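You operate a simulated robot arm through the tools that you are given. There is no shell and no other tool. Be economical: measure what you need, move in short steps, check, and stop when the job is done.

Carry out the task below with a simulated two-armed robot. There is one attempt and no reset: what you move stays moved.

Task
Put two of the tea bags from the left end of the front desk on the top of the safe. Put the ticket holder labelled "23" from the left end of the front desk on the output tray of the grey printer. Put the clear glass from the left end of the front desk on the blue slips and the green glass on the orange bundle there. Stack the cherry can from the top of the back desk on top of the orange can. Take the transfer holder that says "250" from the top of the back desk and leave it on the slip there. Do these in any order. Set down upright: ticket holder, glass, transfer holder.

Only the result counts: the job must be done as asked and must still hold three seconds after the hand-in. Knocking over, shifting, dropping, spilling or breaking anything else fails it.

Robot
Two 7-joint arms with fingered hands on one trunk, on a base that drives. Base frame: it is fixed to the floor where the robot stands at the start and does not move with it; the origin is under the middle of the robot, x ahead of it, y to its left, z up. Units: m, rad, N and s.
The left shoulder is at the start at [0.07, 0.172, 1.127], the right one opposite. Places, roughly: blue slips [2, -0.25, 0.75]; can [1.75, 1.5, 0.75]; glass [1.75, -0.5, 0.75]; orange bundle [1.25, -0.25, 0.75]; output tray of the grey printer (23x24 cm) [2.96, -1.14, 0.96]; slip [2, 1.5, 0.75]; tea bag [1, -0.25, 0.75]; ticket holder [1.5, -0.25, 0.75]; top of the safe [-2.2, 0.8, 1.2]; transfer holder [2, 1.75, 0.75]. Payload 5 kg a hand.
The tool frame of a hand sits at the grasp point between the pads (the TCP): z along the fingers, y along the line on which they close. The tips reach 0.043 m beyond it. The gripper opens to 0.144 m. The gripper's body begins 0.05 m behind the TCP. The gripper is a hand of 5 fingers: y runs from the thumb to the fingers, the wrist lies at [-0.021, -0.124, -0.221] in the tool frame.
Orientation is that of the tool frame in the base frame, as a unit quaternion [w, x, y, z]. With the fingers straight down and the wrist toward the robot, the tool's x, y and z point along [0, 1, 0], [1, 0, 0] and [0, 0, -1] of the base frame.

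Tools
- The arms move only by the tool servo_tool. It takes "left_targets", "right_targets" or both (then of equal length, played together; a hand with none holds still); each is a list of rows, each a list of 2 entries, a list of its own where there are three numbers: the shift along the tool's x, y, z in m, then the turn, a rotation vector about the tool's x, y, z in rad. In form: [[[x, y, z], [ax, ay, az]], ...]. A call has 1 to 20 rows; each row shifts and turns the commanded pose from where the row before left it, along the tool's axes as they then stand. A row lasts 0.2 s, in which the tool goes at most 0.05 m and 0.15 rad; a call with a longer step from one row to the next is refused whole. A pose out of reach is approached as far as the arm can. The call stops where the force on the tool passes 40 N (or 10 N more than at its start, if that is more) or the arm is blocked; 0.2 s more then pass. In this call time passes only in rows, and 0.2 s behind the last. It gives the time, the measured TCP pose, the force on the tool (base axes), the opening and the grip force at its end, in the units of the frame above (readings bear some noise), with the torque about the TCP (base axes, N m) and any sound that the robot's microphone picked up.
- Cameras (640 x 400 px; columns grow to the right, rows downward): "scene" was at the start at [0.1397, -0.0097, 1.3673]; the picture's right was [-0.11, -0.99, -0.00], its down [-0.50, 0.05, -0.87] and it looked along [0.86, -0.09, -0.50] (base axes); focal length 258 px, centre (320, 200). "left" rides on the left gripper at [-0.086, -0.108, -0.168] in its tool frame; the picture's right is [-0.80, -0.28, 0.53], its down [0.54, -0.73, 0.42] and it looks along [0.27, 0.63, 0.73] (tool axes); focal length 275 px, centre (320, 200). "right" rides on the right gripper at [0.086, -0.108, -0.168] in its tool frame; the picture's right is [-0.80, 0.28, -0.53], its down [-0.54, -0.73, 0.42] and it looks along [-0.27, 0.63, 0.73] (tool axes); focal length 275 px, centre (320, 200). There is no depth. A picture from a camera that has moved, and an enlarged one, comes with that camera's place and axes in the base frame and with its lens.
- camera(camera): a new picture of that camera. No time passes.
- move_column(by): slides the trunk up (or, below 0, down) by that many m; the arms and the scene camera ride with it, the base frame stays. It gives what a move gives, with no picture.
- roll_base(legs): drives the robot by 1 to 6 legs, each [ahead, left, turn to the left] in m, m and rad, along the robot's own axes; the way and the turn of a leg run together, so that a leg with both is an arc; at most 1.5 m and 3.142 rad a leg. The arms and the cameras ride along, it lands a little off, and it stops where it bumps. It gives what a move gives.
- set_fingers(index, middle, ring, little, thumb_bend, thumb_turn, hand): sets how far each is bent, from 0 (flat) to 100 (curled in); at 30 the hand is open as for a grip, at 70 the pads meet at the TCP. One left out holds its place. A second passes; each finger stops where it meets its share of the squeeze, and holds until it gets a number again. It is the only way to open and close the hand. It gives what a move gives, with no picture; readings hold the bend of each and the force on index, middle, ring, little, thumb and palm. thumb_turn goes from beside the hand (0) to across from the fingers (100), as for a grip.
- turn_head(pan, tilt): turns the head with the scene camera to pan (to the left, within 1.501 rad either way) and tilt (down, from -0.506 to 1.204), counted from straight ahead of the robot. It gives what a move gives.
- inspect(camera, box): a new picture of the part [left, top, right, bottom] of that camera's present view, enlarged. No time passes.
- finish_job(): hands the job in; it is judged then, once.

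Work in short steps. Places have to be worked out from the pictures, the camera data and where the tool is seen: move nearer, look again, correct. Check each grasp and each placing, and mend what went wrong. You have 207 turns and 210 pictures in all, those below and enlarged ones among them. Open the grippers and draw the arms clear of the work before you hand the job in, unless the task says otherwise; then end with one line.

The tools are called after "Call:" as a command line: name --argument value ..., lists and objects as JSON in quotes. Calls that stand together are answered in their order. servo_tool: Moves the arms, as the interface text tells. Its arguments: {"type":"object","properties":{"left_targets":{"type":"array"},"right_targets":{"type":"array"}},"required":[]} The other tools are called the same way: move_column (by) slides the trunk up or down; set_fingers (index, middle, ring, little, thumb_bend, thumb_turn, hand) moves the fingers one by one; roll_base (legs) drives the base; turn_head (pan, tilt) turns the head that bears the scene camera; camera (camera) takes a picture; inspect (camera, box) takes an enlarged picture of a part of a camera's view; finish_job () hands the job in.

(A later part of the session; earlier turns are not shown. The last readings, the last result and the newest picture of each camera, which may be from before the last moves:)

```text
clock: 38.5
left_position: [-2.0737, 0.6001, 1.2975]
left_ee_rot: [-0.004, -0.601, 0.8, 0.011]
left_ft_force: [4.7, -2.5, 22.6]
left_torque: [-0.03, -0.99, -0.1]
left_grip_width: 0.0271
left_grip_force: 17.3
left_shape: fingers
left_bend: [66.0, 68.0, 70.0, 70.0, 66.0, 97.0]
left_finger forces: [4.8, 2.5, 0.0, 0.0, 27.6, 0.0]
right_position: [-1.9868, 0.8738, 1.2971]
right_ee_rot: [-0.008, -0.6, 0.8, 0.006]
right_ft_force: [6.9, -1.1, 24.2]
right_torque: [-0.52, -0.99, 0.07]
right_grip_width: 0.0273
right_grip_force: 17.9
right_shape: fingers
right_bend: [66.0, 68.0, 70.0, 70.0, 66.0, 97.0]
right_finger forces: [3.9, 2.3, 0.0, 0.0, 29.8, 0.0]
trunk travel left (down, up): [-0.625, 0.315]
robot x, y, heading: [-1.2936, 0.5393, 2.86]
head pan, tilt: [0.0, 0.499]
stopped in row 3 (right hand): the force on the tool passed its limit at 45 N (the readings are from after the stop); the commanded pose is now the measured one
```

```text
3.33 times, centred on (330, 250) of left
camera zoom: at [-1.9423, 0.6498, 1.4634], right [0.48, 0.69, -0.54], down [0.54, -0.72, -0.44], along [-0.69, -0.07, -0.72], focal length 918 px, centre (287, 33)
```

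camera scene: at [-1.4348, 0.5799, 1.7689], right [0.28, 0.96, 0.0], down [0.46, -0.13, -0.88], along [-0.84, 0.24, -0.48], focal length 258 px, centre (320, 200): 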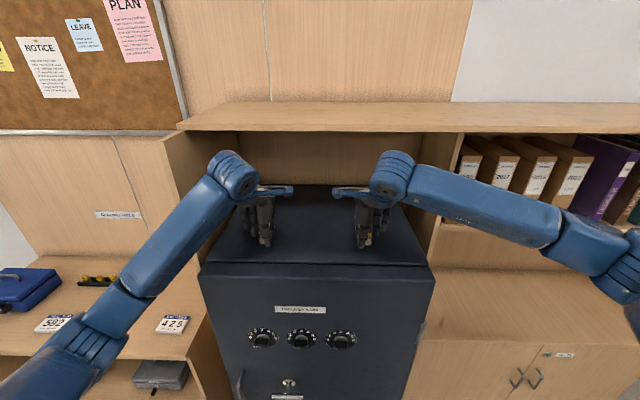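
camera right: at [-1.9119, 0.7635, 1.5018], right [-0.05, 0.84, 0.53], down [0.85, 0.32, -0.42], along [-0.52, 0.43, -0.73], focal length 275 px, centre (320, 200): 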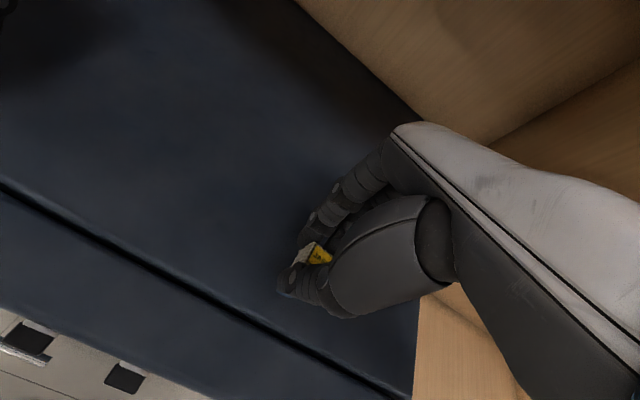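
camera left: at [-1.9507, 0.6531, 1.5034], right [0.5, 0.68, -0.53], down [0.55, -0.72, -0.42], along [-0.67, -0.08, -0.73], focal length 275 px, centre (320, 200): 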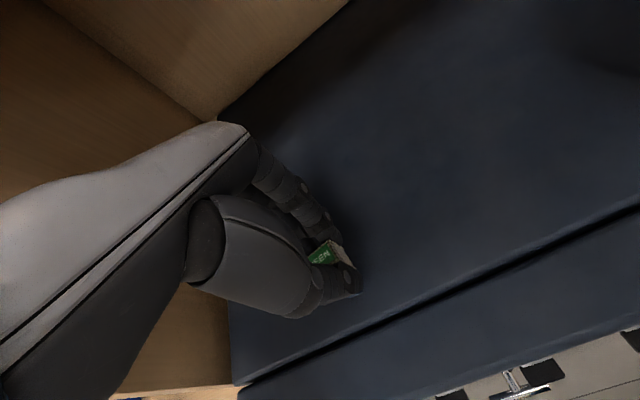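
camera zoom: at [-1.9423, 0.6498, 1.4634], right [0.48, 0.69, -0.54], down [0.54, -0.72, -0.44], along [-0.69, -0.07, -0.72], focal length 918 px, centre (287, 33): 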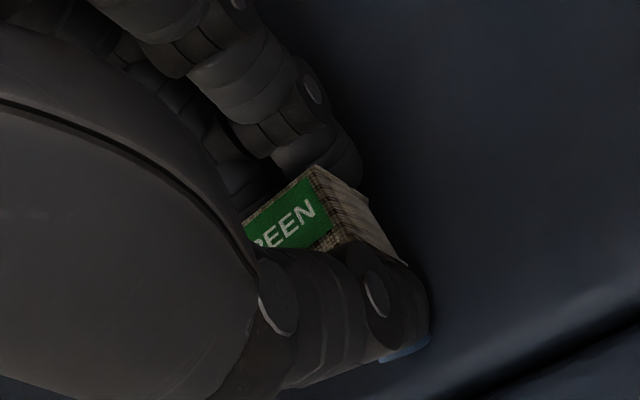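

Contact at TCP z 1.297, so the top is ~1.25. Ease up 1.5 mm and open both hands.

Call:
servo_tool --left_targets '[[[0, 0, -0.0015], [0, 0, 0]]]' --right_targets '[[[0, 0, -0.0015], [0, 0, 0]]]'

Call:
set_fingers --hand "left" --index 50 --middle 50 --ring 50 --little 50 --thumb_bend 50

Call:
set_fingers --hand "right" --index 50 --middle 50 --ring 50 --little 50 --thumb_bend 50

Call:
inspect --camera "left" --box '[250, 190, 410, 310]'

Call:
inspect --camera "right" --box '[230, 190, 390, 310]'

```text
clock: 38.9
left_position: [-2.0729, 0.598, 1.2959]
left_ee_rot: [-0.005, -0.601, 0.799, 0.009]
left_ft_force: [0.5, -0.5, 22.8]
left_torque: [0.05, -0.54, 0.0]
left_grip_width: 0.0269
left_grip_force: 18.0
left_shape: fingers
left_bend: [65.0, 68.0, 70.0, 70.0, 66.0, 97.0]
left_finger forces: [7.1, 4.1, 0.0, 0.1, 25.6, 0.0]
right_position: [-1.9857, 0.8743, 1.2973]
right_ee_rot: [-0.007, -0.601, 0.799, 0.006]
right_ft_force: [1.1, 0.4, 22.9]
right_torque: [-0.48, -0.65, 0.04]
right_grip_width: 0.0272
right_grip_force: 19.8
right_shape: fingers
right_bend: [66.0, 68.0, 70.0, 70.0, 66.0, 97.0]
right_finger forces: [6.0, 3.3, 0.1, 0.0, 30.2, 0.1]
trunk travel left (down, up): [-0.625, 0.315]
robot x, y, heading: [-1.2928, 0.5371, 2.86]
head pan, tilt: [0.0, 0.499]
```

```text
clock: 39.8
left_position: [-2.0754, 0.5993, 1.2985]
left_ee_rot: [-0.004, -0.601, 0.799, 0.011]
left_ft_force: [0.5, 0.1, 13.4]
left_torque: [0.03, 0.43, -0.04]
left_grip_width: 0.0789
left_grip_force: 6.2
left_shape: fingers
left_bend: [50.0, 50.0, 50.0, 50.0, 50.0, 97.0]
left_finger forces: [0.0, 12.2, 0.0, 0.0, 0.7, 0.0]
right_position: [-1.989, 0.8731, 1.2963]
right_ee_rot: [-0.009, -0.6, 0.8, 0.006]
right_ft_force: [8.1, -1.4, 23.0]
right_torque: [-0.51, -1.01, 0.12]
right_grip_width: 0.0274
right_grip_force: 16.5
right_shape: fingers
right_bend: [67.0, 69.0, 70.0, 70.0, 65.0, 97.0]
right_finger forces: [3.4, 1.7, 0.0, 0.1, 27.2, 0.0]
trunk travel left (down, up): [-0.625, 0.315]
robot x, y, heading: [-1.2913, 0.5373, 2.858]
head pan, tilt: [0.0, 0.499]
stopped (left hand): the force on the tool passed its limit at 41 N (the readings are from after the stop); the commanded pose is now the measured one
```

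```text
clock: 41.0
left_position: [-2.0768, 0.5999, 1.2968]
left_ee_rot: [-0.005, -0.601, 0.799, 0.011]
left_ft_force: [1.4, -1.4, 12.8]
left_torque: [-0.06, 0.36, 0.03]
left_grip_width: 0.0795
left_grip_force: 6.6
left_shape: fingers
left_bend: [50.0, 51.0, 50.0, 50.0, 49.0, 97.0]
left_finger forces: [0.0, 12.7, 0.1, 0.0, 1.0, 0.0]
right_position: [-1.9904, 0.8755, 1.2967]
right_ee_rot: [-0.01, -0.6, 0.8, 0.007]
right_ft_force: [1.2, -0.5, 11.8]
right_torque: [0.25, 0.36, 0.01]
right_grip_width: 0.0791
right_grip_force: 6.6
right_shape: fingers
right_bend: [50.0, 50.0, 50.0, 50.0, 50.0, 97.0]
right_finger forces: [0.0, 12.1, 0.1, 0.0, 0.8, 0.0]
trunk travel left (down, up): [-0.625, 0.315]
robot x, y, heading: [-1.2947, 0.5418, 2.856]
head pan, tilt: [0.0, 0.499]
stopped (right hand): the force on the tool passed its limit at 40 N (the readings are from after the stop); the commanded pose is now the measured one
```

```text
3.33 times, centred on (330, 250) of left
camera zoom: at [-1.9453, 0.6504, 1.4636], right [0.48, 0.69, -0.54], down [0.54, -0.72, -0.44], along [-0.69, -0.07, -0.72], focal length 918 px, centre (287, 33)
```

zoom: 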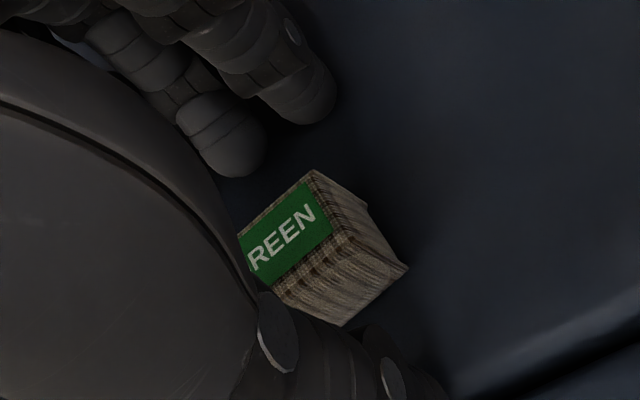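

```text
3.33 times, centred on (310, 250) of right
camera zoom: at [-1.907, 0.763, 1.4627], right [-0.04, 0.84, 0.53], down [0.84, 0.32, -0.44], along [-0.54, 0.43, -0.72], focal length 918 px, centre (353, 33)
```

zoom: 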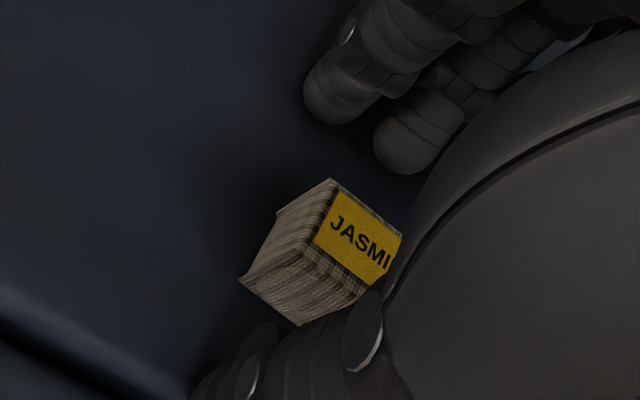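

Both bags are released and resting on the safe. Lift straight up and check.

Call:
servo_tool --left_targets '[[[0, 0, -0.02], [0, 0, 0]], [[0, 0, -0.04], [0, 0, 0]], [[0, 0, -0.04], [0, 0, 0]]]' --right_targets '[[[0, 0, -0.02], [0, 0, 0]], [[0, 0, -0.04], [0, 0, 0]], [[0, 0, -0.04], [0, 0, 0]]]'

Call:
set_fingers --hand "left" --index 30 --middle 30 --ring 30 --little 30 --thumb_bend 30

Call:
set_fingers --hand "right" --index 30 --middle 30 --ring 30 --little 30 --thumb_bend 30

Call:
inspect --camera "scene" --box '[190, 150, 450, 310]'

Call:
camera --camera "left"

```text
clock: 41.8
left_position: [-2.074, 0.598, 1.3947]
left_ee_rot: [-0.003, -0.6, 0.8, 0.008]
left_ft_force: [1.0, 0.4, -0.6]
left_torque: [0.01, 0.06, -0.01]
left_grip_width: 0.0785
left_grip_force: 0.1
left_shape: fingers
left_bend: [50.0, 50.0, 50.0, 50.0, 50.0, 97.0]
left_finger forces: [0.1, 0.0, 0.0, 0.0, 0.0, 0.1]
right_position: [-1.9872, 0.8749, 1.3954]
right_ee_rot: [-0.008, -0.6, 0.8, 0.005]
right_ft_force: [0.8, 0.3, -0.7]
right_torque: [0.01, 0.01, -0.02]
right_grip_width: 0.0784
right_grip_force: 0.1
right_shape: fingers
right_bend: [50.0, 50.0, 50.0, 50.0, 50.0, 97.0]
right_finger forces: [0.1, 0.0, 0.0, 0.1, 0.0, 0.0]
trunk travel left (down, up): [-0.625, 0.315]
robot x, y, heading: [-1.2962, 0.5365, 2.858]
head pan, tilt: [0.0, 0.499]
```

```text
clock: 42.8
left_position: [-2.0774, 0.6003, 1.3927]
left_ee_rot: [-0.003, -0.6, 0.8, 0.009]
left_ft_force: [0.1, -0.4, -0.9]
left_torque: [0.01, 0.0, -0.02]
left_grip_width: 0.1491
left_grip_force: 0.1
left_shape: fingers
left_bend: [30.0, 30.0, 30.0, 30.0, 30.0, 97.0]
left_finger forces: [0.0, 0.0, 0.1, 0.0, 0.1, 0.1]
right_position: [-1.9906, 0.8749, 1.3947]
right_ee_rot: [-0.008, -0.6, 0.8, 0.005]
right_ft_force: [0.0, 0.5, -0.3]
right_torque: [-0.03, 0.04, 0.0]
right_grip_width: 0.0788
right_grip_force: 0.1
right_shape: fingers
right_bend: [50.0, 50.0, 50.0, 50.0, 50.0, 97.0]
right_finger forces: [0.0, 0.1, 0.1, 0.1, 0.0, 0.0]
trunk travel left (down, up): [-0.625, 0.315]
robot x, y, heading: [-1.2919, 0.539, 2.861]
head pan, tilt: [0.0, 0.499]
```

```text
clock: 43.8
left_position: [-2.077, 0.5991, 1.3935]
left_ee_rot: [-0.003, -0.601, 0.799, 0.008]
left_ft_force: [-0.8, 0.2, -0.5]
left_torque: [0.03, -0.01, 0.03]
left_grip_width: 0.1492
left_grip_force: 0.1
left_shape: fingers
left_bend: [30.0, 30.0, 30.0, 30.0, 30.0, 97.0]
left_finger forces: [0.0, 0.0, 0.1, 0.1, 0.0, 0.0]
right_position: [-1.9895, 0.8756, 1.3944]
right_ee_rot: [-0.008, -0.6, 0.8, 0.005]
right_ft_force: [0.3, 0.1, -1.0]
right_torque: [0.01, 0.0, 0.0]
right_grip_width: 0.1489
right_grip_force: 0.1
right_shape: fingers
right_bend: [30.0, 30.0, 30.0, 30.0, 30.0, 97.0]
right_finger forces: [0.0, 0.1, 0.0, 0.0, 0.1, 0.1]
trunk travel left (down, up): [-0.625, 0.315]
robot x, y, heading: [-1.288, 0.5394, 2.858]
head pan, tilt: [0.0, 0.499]
```

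```text
2.46 times, centred on (320, 230) of scene
camera zoom: at [-1.4308, 0.5788, 1.7694], right [0.28, 0.96, 0.0], down [0.46, -0.13, -0.88], along [-0.84, 0.25, -0.48], focal length 634 px, centre (320, 126)
```

zoom: 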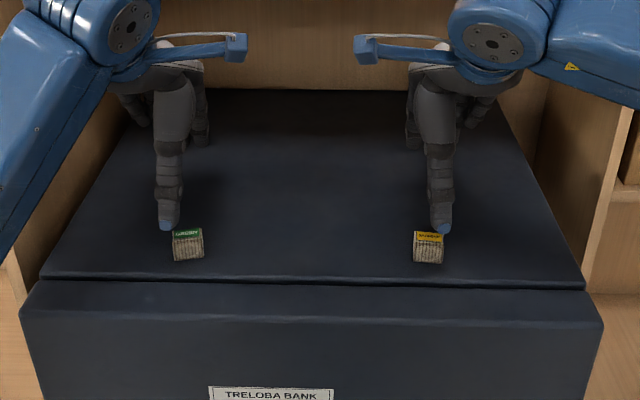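

```text
175 pictures are left
camera left: at [-1.946, 0.6501, 1.5612], right [0.49, 0.69, -0.53], down [0.54, -0.72, -0.44], along [-0.69, -0.08, -0.72], focal length 275 px, centre (320, 200)
```

left: 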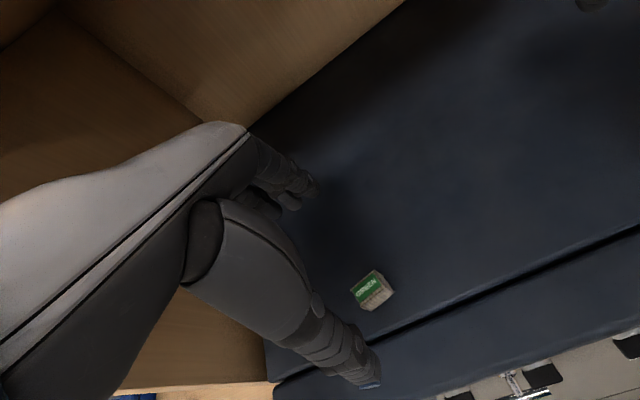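

Both tea bags rest on the safe. Retract hands, back away, and turn toward the back desk.

Call:
roll_base --legs '[[-0.9, 0.0, 0.0], [0.0, 0.0, -2.86]]'

Call:
servo_tool --left_targets '[[[0, -0.04, 0], [0, 0, 0]], [[0, -0.04, 0], [0, 0, 0]], [[0, -0.04, 0], [0, 0, 0]], [[0, -0.04, 0], [0, 0, 0]]]' --right_targets '[[[0, -0.04, 0], [0, 0, 0]], [[0, -0.04, 0], [0, 0, 0]], [[0, -0.04, 0], [0, 0, 0]], [[0, -0.04, 0], [0, 0, 0]]]'

Call:
turn_head --pan 0.5 --tilt 0.5

Call:
camera --camera "scene"

```text
clock: 55.3
left_position: [0.3457, 0.4143, 1.3942]
left_ee_rot: [0.009, 0.72, 0.694, 0.004]
left_ft_force: [0.6, 0.0, 0.0]
left_torque: [0.0, -0.03, -0.01]
left_grip_width: 0.1493
left_grip_force: 0.0
left_shape: fingers
left_bend: [30.0, 30.0, 30.0, 30.0, 30.0, 97.0]
left_finger forces: [0.0, 0.0, 0.0, 0.0, 0.1, 0.0]
right_position: [0.3283, 0.1255, 1.3949]
right_ee_rot: [0.004, 0.72, 0.694, 0.009]
right_ft_force: [0.0, 0.8, -0.8]
right_torque: [0.01, 0.02, 0.05]
right_grip_width: 0.1493
right_grip_force: 0.1
right_shape: fingers
right_bend: [30.0, 30.0, 30.0, 30.0, 30.0, 97.0]
right_finger forces: [0.1, 0.1, 0.0, 0.1, 0.0, 0.0]
trunk travel left (down, up): [-0.625, 0.315]
robot x, y, heading: [-0.4286, 0.2871, -0.037]
head pan, tilt: [0.0, 0.499]
```

```text
clock: 56.3
left_position: [0.1827, 0.4201, 1.3917]
left_ee_rot: [0.009, 0.719, 0.695, 0.004]
left_ft_force: [-1.3, -0.4, 0.7]
left_torque: [0.01, -0.06, 0.02]
left_grip_width: 0.1494
left_grip_force: 0.0
left_shape: fingers
left_bend: [30.0, 30.0, 30.0, 30.0, 30.0, 97.0]
left_finger forces: [0.0, 0.0, 0.1, 0.0, 0.0, 0.0]
right_position: [0.164, 0.1323, 1.3937]
right_ee_rot: [0.004, 0.721, 0.693, 0.009]
right_ft_force: [-1.1, 0.5, 0.2]
right_torque: [0.0, -0.09, -0.01]
right_grip_width: 0.1497
right_grip_force: 0.1
right_shape: fingers
right_bend: [30.0, 30.0, 30.0, 30.0, 30.0, 97.0]
right_finger forces: [0.0, 0.1, 0.1, 0.1, 0.1, 0.0]
trunk travel left (down, up): [-0.625, 0.315]
robot x, y, heading: [-0.4251, 0.2847, -0.039]
head pan, tilt: [0.0, 0.499]
```

```text
clock: 57.2
left_position: [0.1854, 0.4196, 1.391]
left_ee_rot: [0.008, 0.72, 0.694, 0.004]
left_ft_force: [-0.1, -0.1, -0.6]
left_torque: [-0.01, 0.02, -0.01]
left_grip_width: 0.1493
left_grip_force: 0.0
left_shape: fingers
left_bend: [30.0, 30.0, 30.0, 30.0, 30.0, 97.0]
left_finger forces: [0.0, 0.0, 0.0, 0.1, 0.1, 0.0]
right_position: [0.1692, 0.1323, 1.3924]
right_ee_rot: [0.003, 0.72, 0.694, 0.009]
right_ft_force: [-0.7, 0.3, 0.4]
right_torque: [0.01, 0.05, 0.02]
right_grip_width: 0.1495
right_grip_force: 0.0
right_shape: fingers
right_bend: [30.0, 30.0, 30.0, 30.0, 30.0, 97.0]
right_finger forces: [0.0, 0.0, 0.1, 0.0, 0.0, 0.0]
trunk travel left (down, up): [-0.625, 0.315]
robot x, y, heading: [-0.4273, 0.2838, -0.036]
head pan, tilt: [0.499, 0.499]
```

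```text
174 pictures are left
camera scene: at [-0.2964, 0.322, 1.7694], right [0.44, -0.9, 0.0], down [-0.43, -0.21, -0.88], along [0.79, 0.39, -0.48], focal length 258 px, centre (320, 200)
```

scene: 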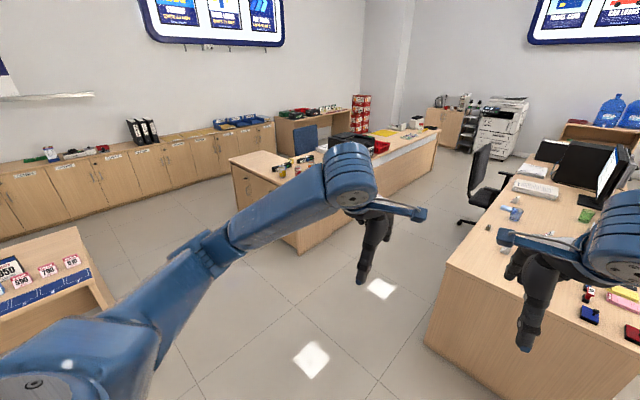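

Back desk's near end runs from about [1.38,1.36] to [1.78,2.5]. I'll drive to roughly [0.65,1.25], facing it, to look.

Call:
roll_base --legs '[[1.05, 0.95, 0.0]]'

Call:
turn_head --pan 0.2 --tilt 0.75

Call:
camera --camera "scene"

Call:
inspect --camera "scene" --box '[260, 50, 460, 175]'

```text
clock: 64.3
left_position: [1.2655, 1.3235, 1.3918]
left_ee_rot: [0.008, 0.723, 0.691, 0.004]
left_ft_force: [-0.4, 0.5, 0.1]
left_torque: [0.05, 0.0, 0.0]
left_grip_width: 0.1495
left_grip_force: 0.0
left_shape: fingers
left_bend: [30.0, 30.0, 30.0, 30.0, 30.0, 97.0]
left_finger forces: [0.0, 0.1, 0.1, 0.1, 0.0, 0.1]
right_position: [1.2444, 1.0371, 1.3919]
right_ee_rot: [0.004, 0.723, 0.69, 0.009]
right_ft_force: [0.0, 0.6, 0.2]
right_torque: [0.03, 0.03, 0.03]
right_grip_width: 0.1495
right_grip_force: 0.1
right_shape: fingers
right_bend: [30.0, 30.0, 30.0, 30.0, 30.0, 97.0]
right_finger forces: [0.0, 0.1, 0.0, 0.1, 0.0, 0.1]
trunk travel left (down, up): [-0.625, 0.315]
robot x, y, heading: [0.6492, 1.1916, -0.042]
head pan, tilt: [0.499, 0.499]
```

```text
clock: 65.1
left_position: [1.2656, 1.3249, 1.3912]
left_ee_rot: [0.008, 0.723, 0.691, 0.005]
left_ft_force: [0.2, 0.7, -0.2]
left_torque: [0.02, 0.01, -0.01]
left_grip_width: 0.1496
left_grip_force: 0.1
left_shape: fingers
left_bend: [30.0, 30.0, 30.0, 30.0, 30.0, 97.0]
left_finger forces: [0.0, 0.0, 0.0, 0.1, 0.2, 0.0]
right_position: [1.2456, 1.0376, 1.3923]
right_ee_rot: [0.004, 0.723, 0.69, 0.009]
right_ft_force: [-0.1, 0.3, 0.3]
right_torque: [0.01, 0.01, 0.03]
right_grip_width: 0.1493
right_grip_force: 0.1
right_shape: fingers
right_bend: [30.0, 30.0, 30.0, 30.0, 30.0, 97.0]
right_finger forces: [0.0, 0.0, 0.0, 0.1, 0.0, 0.1]
trunk travel left (down, up): [-0.625, 0.315]
robot x, y, heading: [0.6482, 1.1922, -0.049]
head pan, tilt: [0.201, 0.75]
```

```text
173 pictures are left
camera scene: at [0.7826, 1.2041, 1.7475], right [0.15, -0.99, 0.0], down [-0.67, -0.1, -0.73], along [0.72, 0.11, -0.68], focal length 258 px, centre (320, 200)
```

scene: 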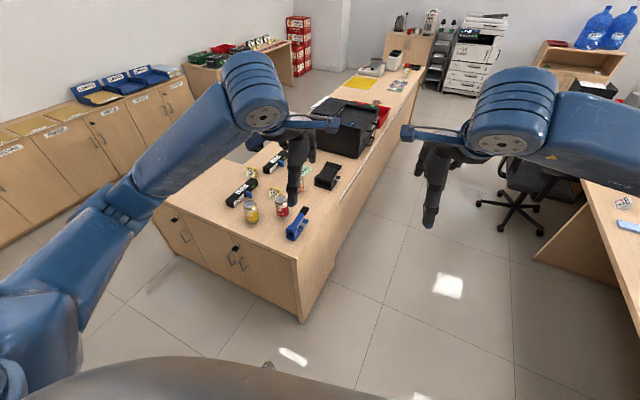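

```text
3.20 times, centred on (360, 112) of scene
camera zoom: at [0.7826, 1.2041, 1.7475], right [0.15, -0.99, 0.0], down [-0.67, -0.1, -0.73], along [0.72, 0.11, -0.68], focal length 824 px, centre (192, 480)
```

zoom: 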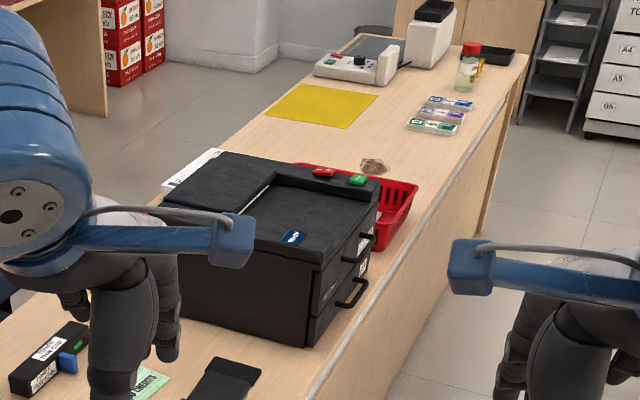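

Zooming on the items at the near end.

Call:
inspect --camera "scene" --box '[190, 120, 360, 250]'

Call:
camera --camera "left"

```text
3.08 times, centred on (275, 185) of scene
camera zoom: at [0.7826, 1.2041, 1.7475], right [0.15, -0.99, 0.0], down [-0.67, -0.1, -0.73], along [0.72, 0.11, -0.68], focal length 793 px, centre (458, 246)
```

zoom: 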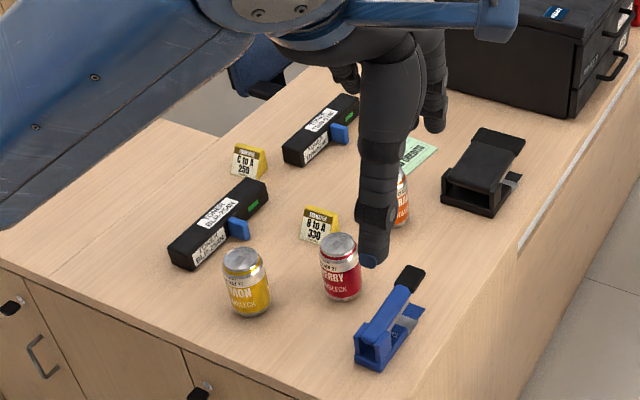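

```text
170 pictures are left
camera left: at [1.1502, 1.2443, 1.5578], right [-0.31, -0.79, -0.53], down [-0.69, 0.57, -0.44], along [0.65, 0.23, -0.72], focal length 275 px, centre (320, 200)
```

left: 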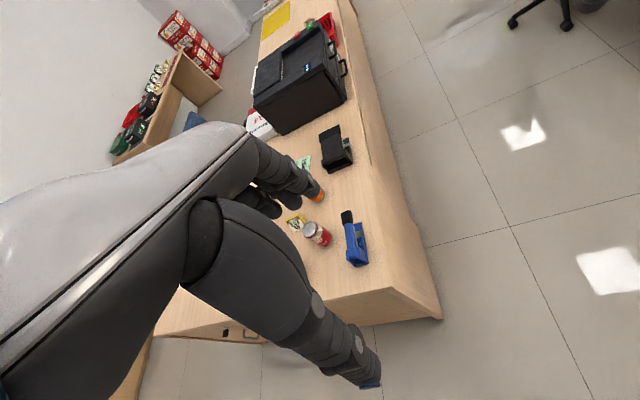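

I read two yellow transfer holders: "C to A 250" (≈[1.97,1.82]) and "B to A 330". Cherry ≈[1.68,1.54], orange ≈[1.88,1.48], slip ≈[2.10,1.50]. I'll go to the corridor side of this desk and face it.

Call:
roll_base --legs '[[0.68, -0.41, 0.0], [0.0, 0.0, 1.315], [0.12, -0.1, 0.0]]'

Call:
turn_head --pan 0.0 --tilt 0.85

Call:
camera --camera "scene"

```text
clock: 73.6
left_position: [1.4772, 1.463, 1.3918]
left_ee_rot: [0.005, 0.15, 0.989, 0.009]
left_ft_force: [0.0, 0.0, 0.0]
left_torque: [0.02, -0.05, -0.02]
left_grip_width: 0.1494
left_grip_force: 0.1
left_shape: fingers
left_bend: [30.0, 30.0, 30.0, 30.0, 30.0, 97.0]
left_finger forces: [0.0, 0.0, 0.0, 0.0, 0.0, 0.1]
right_position: [1.7498, 1.3695, 1.3942]
right_ee_rot: [0.0, 0.151, 0.988, 0.011]
right_ft_force: [-0.3, -0.1, 0.9]
right_torque: [0.0, -0.06, -0.02]
right_grip_width: 0.1495
right_grip_force: 0.0
right_shape: fingers
right_bend: [30.0, 30.0, 30.0, 30.0, 30.0, 97.0]
right_finger forces: [0.0, 0.1, 0.0, 0.0, 0.0, 0.0]
trunk travel left (down, up): [-0.625, 0.315]
robot x, y, heading: [1.4491, 0.8379, 1.266]
head pan, tilt: [0.201, 0.75]
```

```text
clock: 74.3
left_position: [1.4786, 1.4622, 1.3913]
left_ee_rot: [0.004, 0.151, 0.989, 0.008]
left_ft_force: [0.5, -0.7, 0.4]
left_torque: [-0.02, 0.01, 0.0]
left_grip_width: 0.1495
left_grip_force: 0.1
left_shape: fingers
left_bend: [30.0, 30.0, 30.0, 30.0, 30.0, 97.0]
left_finger forces: [0.0, 0.1, 0.0, 0.1, 0.0, 0.0]
right_position: [1.7518, 1.371, 1.3917]
right_ee_rot: [-0.002, 0.152, 0.988, 0.008]
right_ft_force: [0.7, 0.3, -0.1]
right_torque: [0.0, -0.03, 0.04]
right_grip_width: 0.1492
right_grip_force: 0.1
right_shape: fingers
right_bend: [30.0, 30.0, 30.0, 30.0, 30.0, 97.0]
right_finger forces: [0.0, 0.0, 0.0, 0.0, 0.1, 0.0]
trunk travel left (down, up): [-0.625, 0.315]
robot x, y, heading: [1.4515, 0.8347, 1.262]
head pan, tilt: [0.0, 0.85]
```

```text
169 pictures are left
camera scene: at [1.4873, 0.9584, 1.7395], right [0.95, -0.3, 0.0], down [-0.22, -0.72, -0.66], along [0.2, 0.63, -0.75], focal length 258 px, centre (320, 200)
```

scene: 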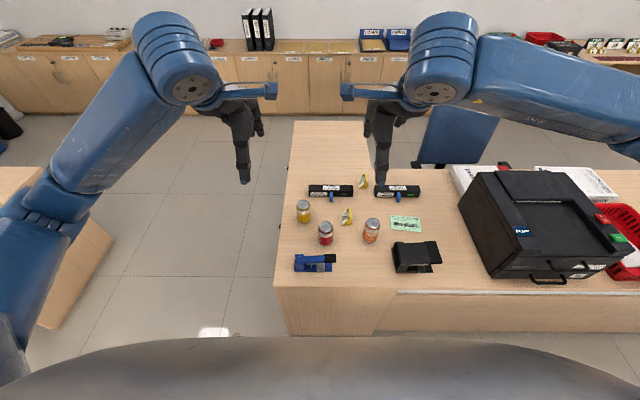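

Good aligned view. Zoom to locate everything.

Call:
inspect --camera "scene" --box '[270, 160, 470, 300]'

```text
2.86 times, centred on (370, 230) of scene
camera zoom: at [1.4873, 0.9584, 1.7395], right [0.95, -0.3, 0.0], down [-0.22, -0.72, -0.66], along [0.2, 0.63, -0.75], focal length 736 px, centre (177, 114)
```

zoom: 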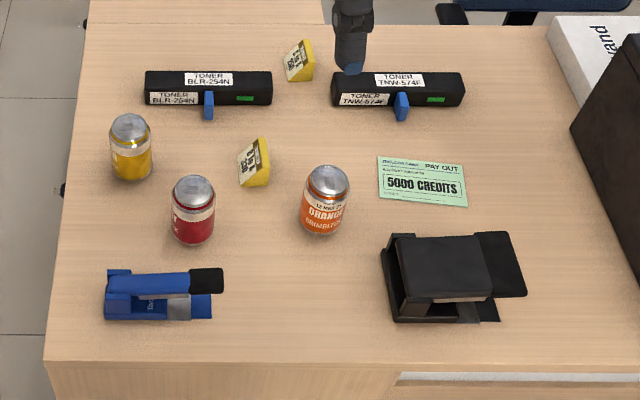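

Items located accurately relative to me. Check how far my base protrudes by tilting the head down.

Call:
turn_head --pan 0.0 --tilt 1.2

Call:
camera --camera "scene"

```text
clock: 75.2
left_position: [1.4796, 1.4646, 1.3914]
left_ee_rot: [0.004, 0.15, 0.989, 0.008]
left_ft_force: [-0.9, 0.4, -0.6]
left_torque: [-0.02, 0.0, 0.02]
left_grip_width: 0.1496
left_grip_force: 0.0
left_shape: fingers
left_bend: [30.0, 30.0, 30.0, 30.0, 30.0, 97.0]
left_finger forces: [0.1, 0.0, 0.0, 0.0, 0.0, 0.1]
right_position: [1.7528, 1.3719, 1.3918]
right_ee_rot: [-0.002, 0.151, 0.988, 0.009]
right_ft_force: [0.0, -0.8, -0.1]
right_torque: [0.0, 0.04, -0.01]
right_grip_width: 0.1494
right_grip_force: 0.0
right_shape: fingers
right_bend: [30.0, 30.0, 30.0, 30.0, 30.0, 97.0]
right_finger forces: [0.0, 0.0, 0.1, 0.1, 0.0, 0.0]
trunk travel left (down, up): [-0.625, 0.315]
robot x, y, heading: [1.4536, 0.8366, 1.264]
head pan, tilt: [0.0, 1.201]
```

```text
167 pictures are left
camera scene: at [1.4816, 0.9377, 1.7158], right [0.95, -0.3, 0.0], down [-0.28, -0.89, -0.36], along [0.11, 0.35, -0.93], focal length 258 px, centre (320, 200)
```

scene: 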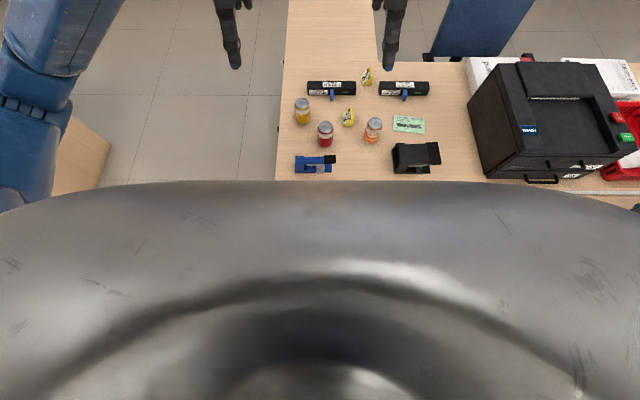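

Base front isn't visible. Let me see the 250 holder's shape and orientation.

Call:
inspect --camera "scene" --box '[335, 60, 395, 100]'

Call:
camera --camera "right"

```text
10.00 times, centred on (365, 80) of scene
camera zoom: at [1.4816, 0.9377, 1.7158], right [0.95, -0.3, 0.0], down [-0.28, -0.89, -0.36], along [0.11, 0.35, -0.93], focal length 2576 px, centre (-130, 1400)
```

zoom: 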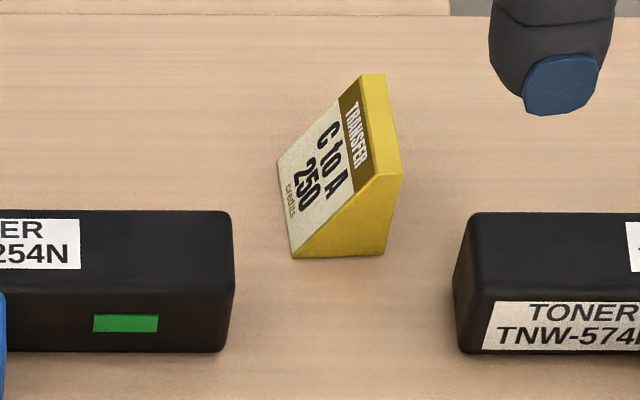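

```text
165 pictures are left
camera right: at [1.6379, 1.2916, 1.5576], right [0.85, 0.02, 0.53], down [0.3, -0.85, -0.44], along [0.44, 0.53, -0.72], focal length 275 px, centre (320, 200)
```

right: 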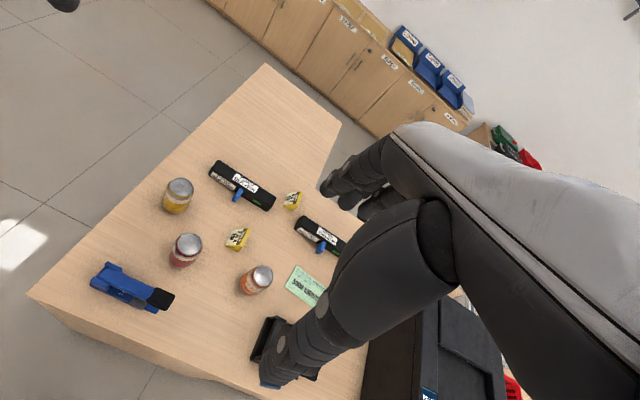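

The holder's ridge runs front-to-back seen from here, so from this side my fingers close on its flat ends – good. First the cherry can with the right hand: shift left 0.135, ahead 0.1, lower trunk by 0.3.

Call:
roll_base --legs '[[0.1, 0.135, 0.0]]'

Call:
move_column --by -0.35

Call:
turn_head --pan -0.15 --tilt 0.9

Call:
camera --camera "scene"

Call:
camera --camera "right"

```text
clock: 76.6
left_position: [1.3819, 1.5965, 1.3922]
left_ee_rot: [0.003, 0.151, 0.988, 0.009]
left_ft_force: [0.9, -1.1, -0.6]
left_torque: [0.06, 0.06, 0.05]
left_grip_width: 0.1494
left_grip_force: 0.0
left_shape: fingers
left_bend: [30.0, 30.0, 30.0, 30.0, 30.0, 97.0]
left_finger forces: [0.0, 0.0, 0.0, 0.1, 0.0, 0.1]
right_position: [1.6551, 1.5044, 1.3933]
right_ee_rot: [-0.003, 0.151, 0.989, 0.01]
right_ft_force: [-0.2, -0.8, 0.1]
right_torque: [0.08, 0.06, 0.0]
right_grip_width: 0.1494
right_grip_force: 0.0
right_shape: fingers
right_bend: [30.0, 30.0, 30.0, 30.0, 30.0, 97.0]
right_finger forces: [0.0, 0.0, 0.0, 0.0, 0.1, 0.1]
trunk travel left (down, up): [-0.625, 0.315]
robot x, y, heading: [1.3528, 0.9691, 1.265]
head pan, tilt: [0.0, 1.201]
```

```text
clock: 80.0
left_position: [1.3806, 1.5992, 1.0409]
left_ee_rot: [0.004, 0.15, 0.989, 0.008]
left_ft_force: [0.4, 0.6, 0.0]
left_torque: [-0.02, 0.0, 0.02]
left_grip_width: 0.1496
left_grip_force: 0.2
left_shape: fingers
left_bend: [30.0, 30.0, 30.0, 30.0, 30.0, 97.0]
left_finger forces: [0.1, 0.0, 0.0, 0.0, 0.1, 0.0]
right_position: [1.6532, 1.5072, 1.0423]
right_ee_rot: [-0.002, 0.152, 0.988, 0.01]
right_ft_force: [-1.0, -0.1, 1.1]
right_torque: [0.01, 0.01, 0.0]
right_grip_width: 0.1493
right_grip_force: 0.0
right_shape: fingers
right_bend: [30.0, 30.0, 30.0, 30.0, 30.0, 97.0]
right_finger forces: [0.0, 0.0, 0.0, 0.0, 0.0, 0.1]
trunk travel left (down, up): [-0.275, 0.665]
robot x, y, heading: [1.3511, 0.9684, 1.269]
head pan, tilt: [0.0, 1.201]
```

```text
clock: 80.8
left_position: [1.3812, 1.5992, 1.0413]
left_ee_rot: [0.003, 0.15, 0.989, 0.008]
left_ft_force: [0.0, 0.3, -0.1]
left_torque: [0.03, 0.03, 0.03]
left_grip_width: 0.1497
left_grip_force: 0.1
left_shape: fingers
left_bend: [30.0, 30.0, 30.0, 30.0, 30.0, 97.0]
left_finger forces: [0.1, 0.0, 0.0, 0.0, 0.0, 0.0]
right_position: [1.6532, 1.5067, 1.0419]
right_ee_rot: [-0.002, 0.151, 0.988, 0.009]
right_ft_force: [0.5, -0.8, -0.1]
right_torque: [0.01, -0.01, 0.03]
right_grip_width: 0.1492
right_grip_force: 0.1
right_shape: fingers
right_bend: [30.0, 30.0, 30.0, 30.0, 30.0, 97.0]
right_finger forces: [0.1, 0.0, 0.0, 0.0, 0.0, 0.1]
trunk travel left (down, up): [-0.275, 0.665]
robot x, y, heading: [1.3513, 0.9725, 1.266]
head pan, tilt: [-0.15, 0.901]
```

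```text
164 pictures are left
camera scene: at [1.3988, 1.0873, 1.3855], right [0.9, -0.44, 0.0], down [-0.34, -0.71, -0.62], along [0.27, 0.56, -0.78], focal length 258 px, centre (320, 200)
```

scene: 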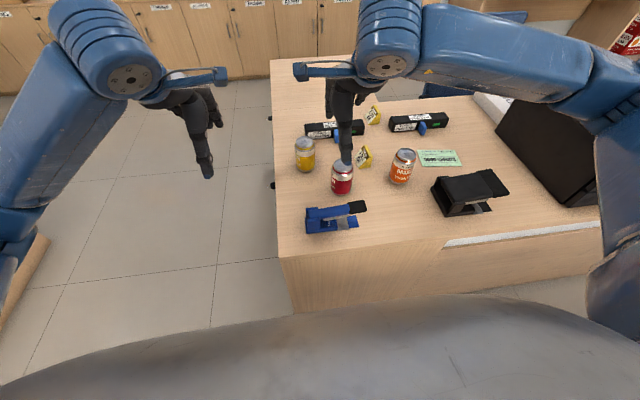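

```text
163 pictures are left
camera right: at [1.5385, 1.427, 1.2078], right [0.85, 0.02, 0.53], down [0.3, -0.85, -0.44], along [0.44, 0.53, -0.72], focal length 275 px, centre (320, 200)
```

right: 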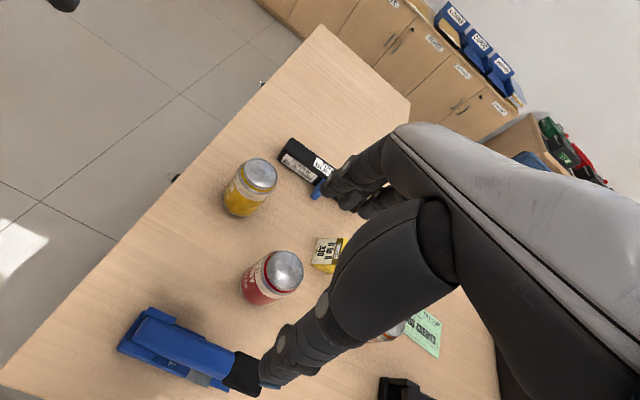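

Cherry can centre ≈[1.692,1.542]. Narrow the right hand a bit and centre above it.

Call:
set_fingers --hand "right" --index 40 --middle 40 --ring 40 --little 40 --thumb_bend 40

Call:
servo_tool --right_targets '[[[-0.013, 0.022, 0.0], [0, 0, 0]], [[-0.013, 0.022, 0.02], [0, 0, 0]], [[0, 0, 0.04], [0, 0, 0]], [[0, 0, 0.04], [0, 0, 0]]]'

Call:
camera --camera "right"

Call:
inspect --camera "scene" --box '[270, 80, 470, 250]'

```text
clock: 81.8
left_position: [1.3808, 1.5989, 1.0414]
left_ee_rot: [0.003, 0.151, 0.989, 0.008]
left_ft_force: [-0.8, -1.0, 0.0]
left_torque: [0.0, 0.03, -0.03]
left_grip_width: 0.1496
left_grip_force: 0.0
left_shape: fingers
left_bend: [30.0, 30.0, 30.0, 30.0, 30.0, 97.0]
left_finger forces: [0.1, 0.0, 0.0, 0.1, 0.0, 0.1]
right_position: [1.6529, 1.5079, 1.0429]
right_ee_rot: [-0.002, 0.151, 0.988, 0.009]
right_ft_force: [0.3, -0.4, 0.1]
right_torque: [0.01, 0.02, 0.01]
right_grip_width: 0.1152
right_grip_force: 0.1
right_shape: fingers
right_bend: [40.0, 40.0, 40.0, 40.0, 40.0, 97.0]
right_finger forces: [0.1, 0.0, 0.0, 0.0, 0.0, 0.1]
trunk travel left (down, up): [-0.275, 0.665]
robot x, y, heading: [1.3515, 0.9679, 1.272]
head pan, tilt: [-0.15, 0.901]
```

```text
clock: 82.8
left_position: [1.3812, 1.6, 1.04]
left_ee_rot: [0.003, 0.151, 0.989, 0.008]
left_ft_force: [0.0, 0.1, 0.5]
left_torque: [-0.03, 0.0, 0.01]
left_grip_width: 0.1495
left_grip_force: 0.1
left_shape: fingers
left_bend: [30.0, 30.0, 30.0, 30.0, 30.0, 97.0]
left_finger forces: [0.0, 0.0, 0.0, 0.0, 0.0, 0.0]
right_position: [1.6928, 1.5443, 0.941]
right_ee_rot: [-0.002, 0.151, 0.988, 0.009]
right_ft_force: [0.1, 0.0, 0.2]
right_torque: [-0.03, 0.03, -0.03]
right_grip_width: 0.1152
right_grip_force: 0.1
right_shape: fingers
right_bend: [40.0, 40.0, 40.0, 40.0, 40.0, 97.0]
right_finger forces: [0.0, 0.1, 0.0, 0.0, 0.1, 0.1]
trunk travel left (down, up): [-0.275, 0.665]
robot x, y, heading: [1.3538, 0.9734, 1.268]
head pan, tilt: [-0.15, 0.901]
```

```text
162 pictures are left
camera right: at [1.5785, 1.4641, 1.1073], right [0.85, 0.02, 0.53], down [0.3, -0.85, -0.44], along [0.44, 0.53, -0.72], focal length 275 px, centre (320, 200)
```

right: 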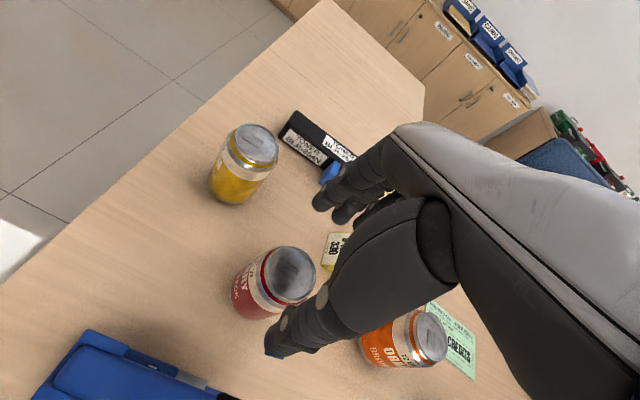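

```text
2.35 times, centred on (370, 165) of scene
camera zoom: at [1.3997, 1.0878, 1.3856], right [0.9, -0.44, 0.0], down [-0.34, -0.71, -0.62], along [0.27, 0.56, -0.78], focal length 606 px, centre (202, 282)
```

zoom: 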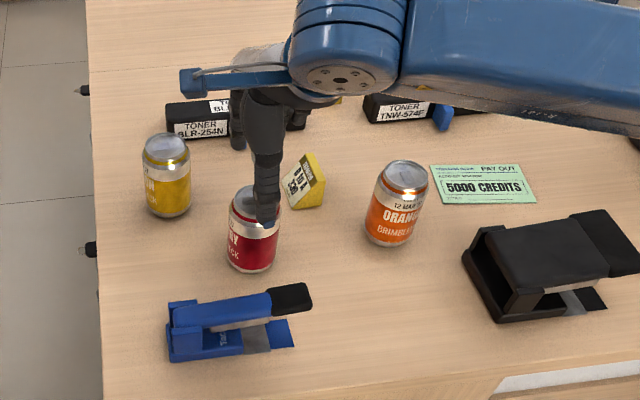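

Centred on the can within 2 mm. Narrow slightly more (to stay off the 330 holder) and descend to TCP z≈0.84.

Call:
set_fingers --hand "right" --index 44 --middle 44 --ring 47 --little 50 --thumb_bend 44

Call:
servo_tool --right_targets '[[[0, 0, 0.025], [0, 0, 0]], [[0, 0, 0.025], [0, 0, 0]], [[0, 0, 0.025], [0, 0, 0]], [[0, 0, 0.025], [0, 0, 0]]]'

Call:
camera --camera "right"

Call:
inspect --camera "scene" --box '[290, 100, 430, 220]'

```text
clock: 83.8
left_position: [1.3804, 1.5991, 1.0402]
left_ee_rot: [0.004, 0.149, 0.989, 0.008]
left_ft_force: [0.4, 0.1, 0.4]
left_torque: [0.0, 0.01, 0.0]
left_grip_width: 0.1494
left_grip_force: 0.1
left_shape: fingers
left_bend: [30.0, 30.0, 30.0, 30.0, 30.0, 97.0]
left_finger forces: [0.0, 0.1, 0.0, 0.0, 0.0, 0.0]
right_position: [1.6922, 1.5432, 0.9411]
right_ee_rot: [-0.002, 0.151, 0.989, 0.009]
right_ft_force: [1.6, 0.0, 0.3]
right_torque: [-0.03, 0.0, -0.02]
right_grip_width: 0.1009
right_grip_force: 0.1
right_shape: fingers
right_bend: [44.0, 44.0, 47.0, 50.0, 44.0, 97.0]
right_finger forces: [0.0, 0.0, 0.1, 0.1, 0.1, 0.1]
trunk travel left (down, up): [-0.275, 0.665]
robot x, y, heading: [1.3511, 0.9729, 1.267]
head pan, tilt: [-0.15, 0.901]
```

```text
clock: 84.8
left_position: [1.3811, 1.5985, 1.0408]
left_ee_rot: [0.004, 0.151, 0.989, 0.008]
left_ft_force: [-0.7, 0.4, 0.3]
left_torque: [-0.01, -0.02, 0.04]
left_grip_width: 0.1494
left_grip_force: 0.0
left_shape: fingers
left_bend: [30.0, 30.0, 30.0, 30.0, 30.0, 97.0]
left_finger forces: [0.0, 0.0, 0.0, 0.0, 0.1, 0.1]
right_position: [1.6917, 1.5462, 0.8412]
right_ee_rot: [-0.002, 0.151, 0.988, 0.009]
right_ft_force: [0.2, 0.5, 0.0]
right_torque: [-0.01, 0.05, -0.01]
right_grip_width: 0.1008
right_grip_force: 0.1
right_shape: fingers
right_bend: [44.0, 44.0, 47.0, 50.0, 44.0, 97.0]
right_finger forces: [0.0, 0.1, 0.0, 0.0, 0.0, 0.0]
trunk travel left (down, up): [-0.275, 0.665]
robot x, y, heading: [1.3531, 0.9695, 1.269]
head pan, tilt: [-0.15, 0.901]
```

```text
160 pictures are left
camera right: at [1.5771, 1.4653, 1.0078], right [0.85, 0.02, 0.53], down [0.3, -0.85, -0.44], along [0.44, 0.53, -0.72], focal length 275 px, centre (320, 200)
```

right: 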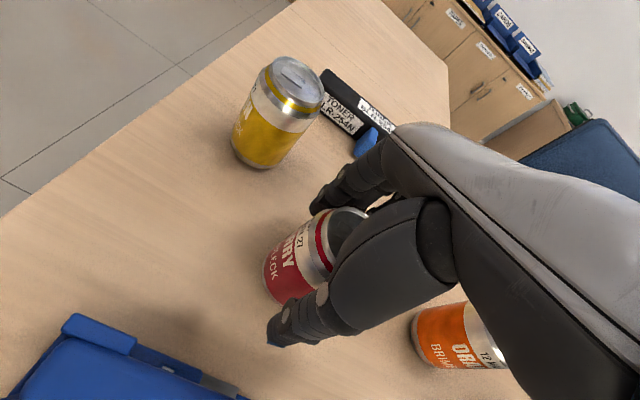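

```text
3.33 times, centred on (360, 160) of scene
camera zoom: at [1.3992, 1.0876, 1.3856], right [0.9, -0.44, 0.0], down [-0.34, -0.7, -0.62], along [0.27, 0.56, -0.78], focal length 859 px, centre (187, 333)
```

zoom: 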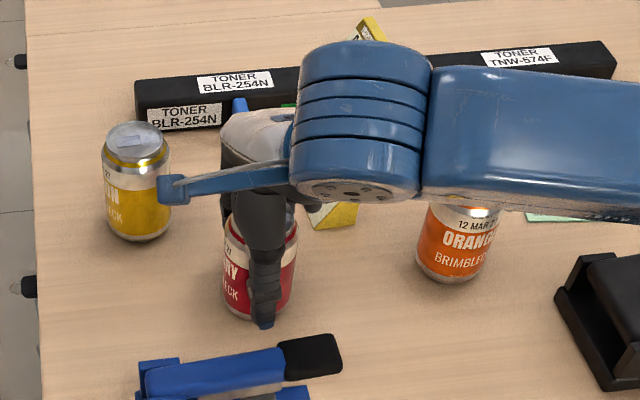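

Fingers straddle the can cleanly. Close.

Call:
set_fingers --hand "right" --index 70 --middle 70 --ring 70 --little 70 --thumb_bend 70

Call:
camera --camera "right"

```text
clock: 85.8
left_position: [1.3797, 1.5973, 1.0413]
left_ee_rot: [0.004, 0.151, 0.989, 0.008]
left_ft_force: [0.2, -0.3, 0.3]
left_torque: [-0.04, -0.03, 0.01]
left_grip_width: 0.1494
left_grip_force: 0.1
left_shape: fingers
left_bend: [30.0, 30.0, 30.0, 30.0, 30.0, 97.0]
left_finger forces: [0.0, 0.1, 0.0, 0.0, 0.0, 0.0]
right_position: [1.6904, 1.5444, 0.8417]
right_ee_rot: [-0.002, 0.151, 0.988, 0.009]
right_ft_force: [1.4, 1.6, 1.8]
right_torque: [0.06, -0.19, 0.04]
right_grip_width: 0.0609
right_grip_force: 21.7
right_shape: fingers
right_bend: [57.0, 58.0, 67.0, 70.0, 56.0, 96.0]
right_finger forces: [9.1, 10.0, 3.0, 0.0, 22.3, 0.0]
trunk travel left (down, up): [-0.275, 0.665]
robot x, y, heading: [1.3504, 0.9689, 1.265]
head pan, tilt: [-0.15, 0.901]
```

```text
158 pictures are left
camera right: at [1.5768, 1.4651, 1.0081], right [0.85, 0.02, 0.53], down [0.3, -0.85, -0.44], along [0.44, 0.53, -0.72], focal length 275 px, centre (320, 200)
```

right: 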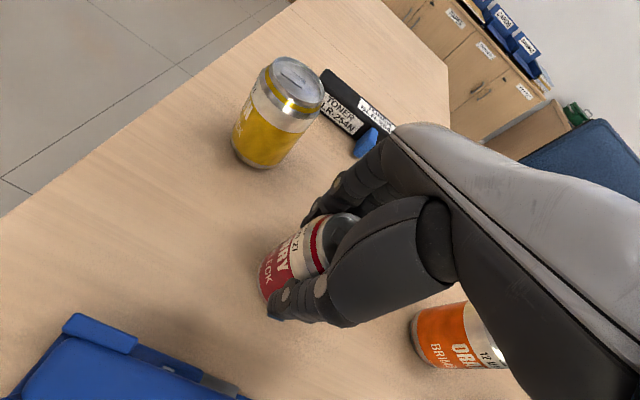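

Firm grip. Lift it 0.16.

Call:
servo_tool --right_targets '[[[0, 0, -0.03], [0, 0, 0]], [[0, 0, -0.045], [0, 0, 0]], [[0, 0, -0.045], [0, 0, 0]], [[0, 0, -0.04], [0, 0, 0]]]'

Call:
camera --camera "right"

Call:
inspect --camera "scene" --box '[270, 80, 470, 250]'

```text
clock: 86.8
left_position: [1.379, 1.5985, 1.0407]
left_ee_rot: [0.004, 0.15, 0.989, 0.009]
left_ft_force: [-0.2, -0.3, -0.2]
left_torque: [0.01, -0.03, -0.02]
left_grip_width: 0.1492
left_grip_force: 0.2
left_shape: fingers
left_bend: [30.0, 30.0, 30.0, 30.0, 30.0, 97.0]
left_finger forces: [0.0, 0.1, 0.0, 0.1, 0.0, 0.0]
right_position: [1.6904, 1.5425, 1.0034]
right_ee_rot: [-0.001, 0.151, 0.988, 0.008]
right_ft_force: [-0.4, -0.1, -3.5]
right_torque: [0.04, -0.02, -0.03]
right_grip_width: 0.0608
right_grip_force: 21.6
right_shape: fingers
right_bend: [57.0, 59.0, 68.0, 70.0, 56.0, 95.0]
right_finger forces: [9.4, 9.0, 2.9, 0.0, 21.7, 0.0]
trunk travel left (down, up): [-0.275, 0.665]
robot x, y, heading: [1.3535, 0.9753, 1.267]
head pan, tilt: [-0.15, 0.901]
```

```text
157 pictures are left
camera right: at [1.5752, 1.4618, 1.1689], right [0.84, 0.02, 0.53], down [0.3, -0.85, -0.44], along [0.44, 0.53, -0.72], focal length 275 px, centre (320, 200)
```

right: 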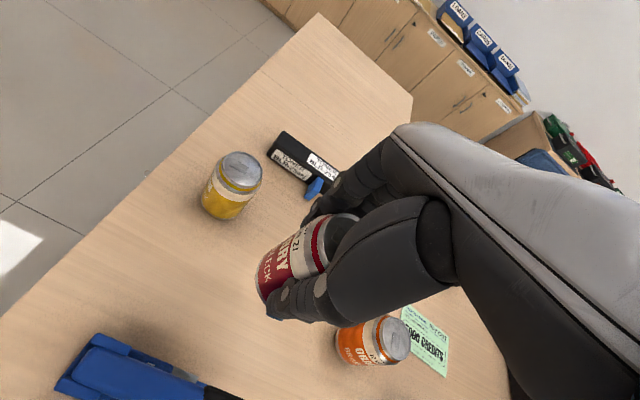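

```text
2.35 times, centred on (370, 165) of scene
camera zoom: at [1.3982, 1.087, 1.3855], right [0.9, -0.44, 0.0], down [-0.34, -0.7, -0.62], along [0.27, 0.56, -0.78], focal length 606 px, centre (202, 282)
```

zoom: 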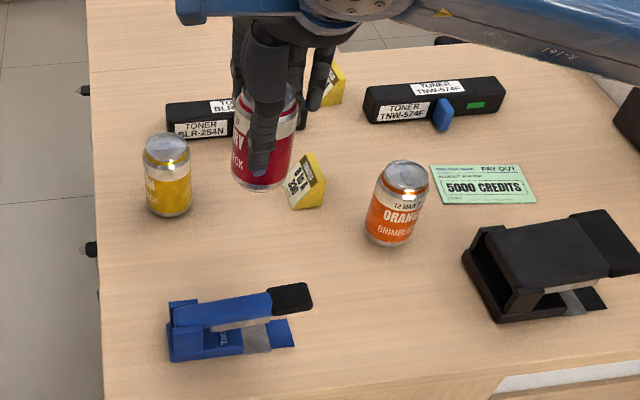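

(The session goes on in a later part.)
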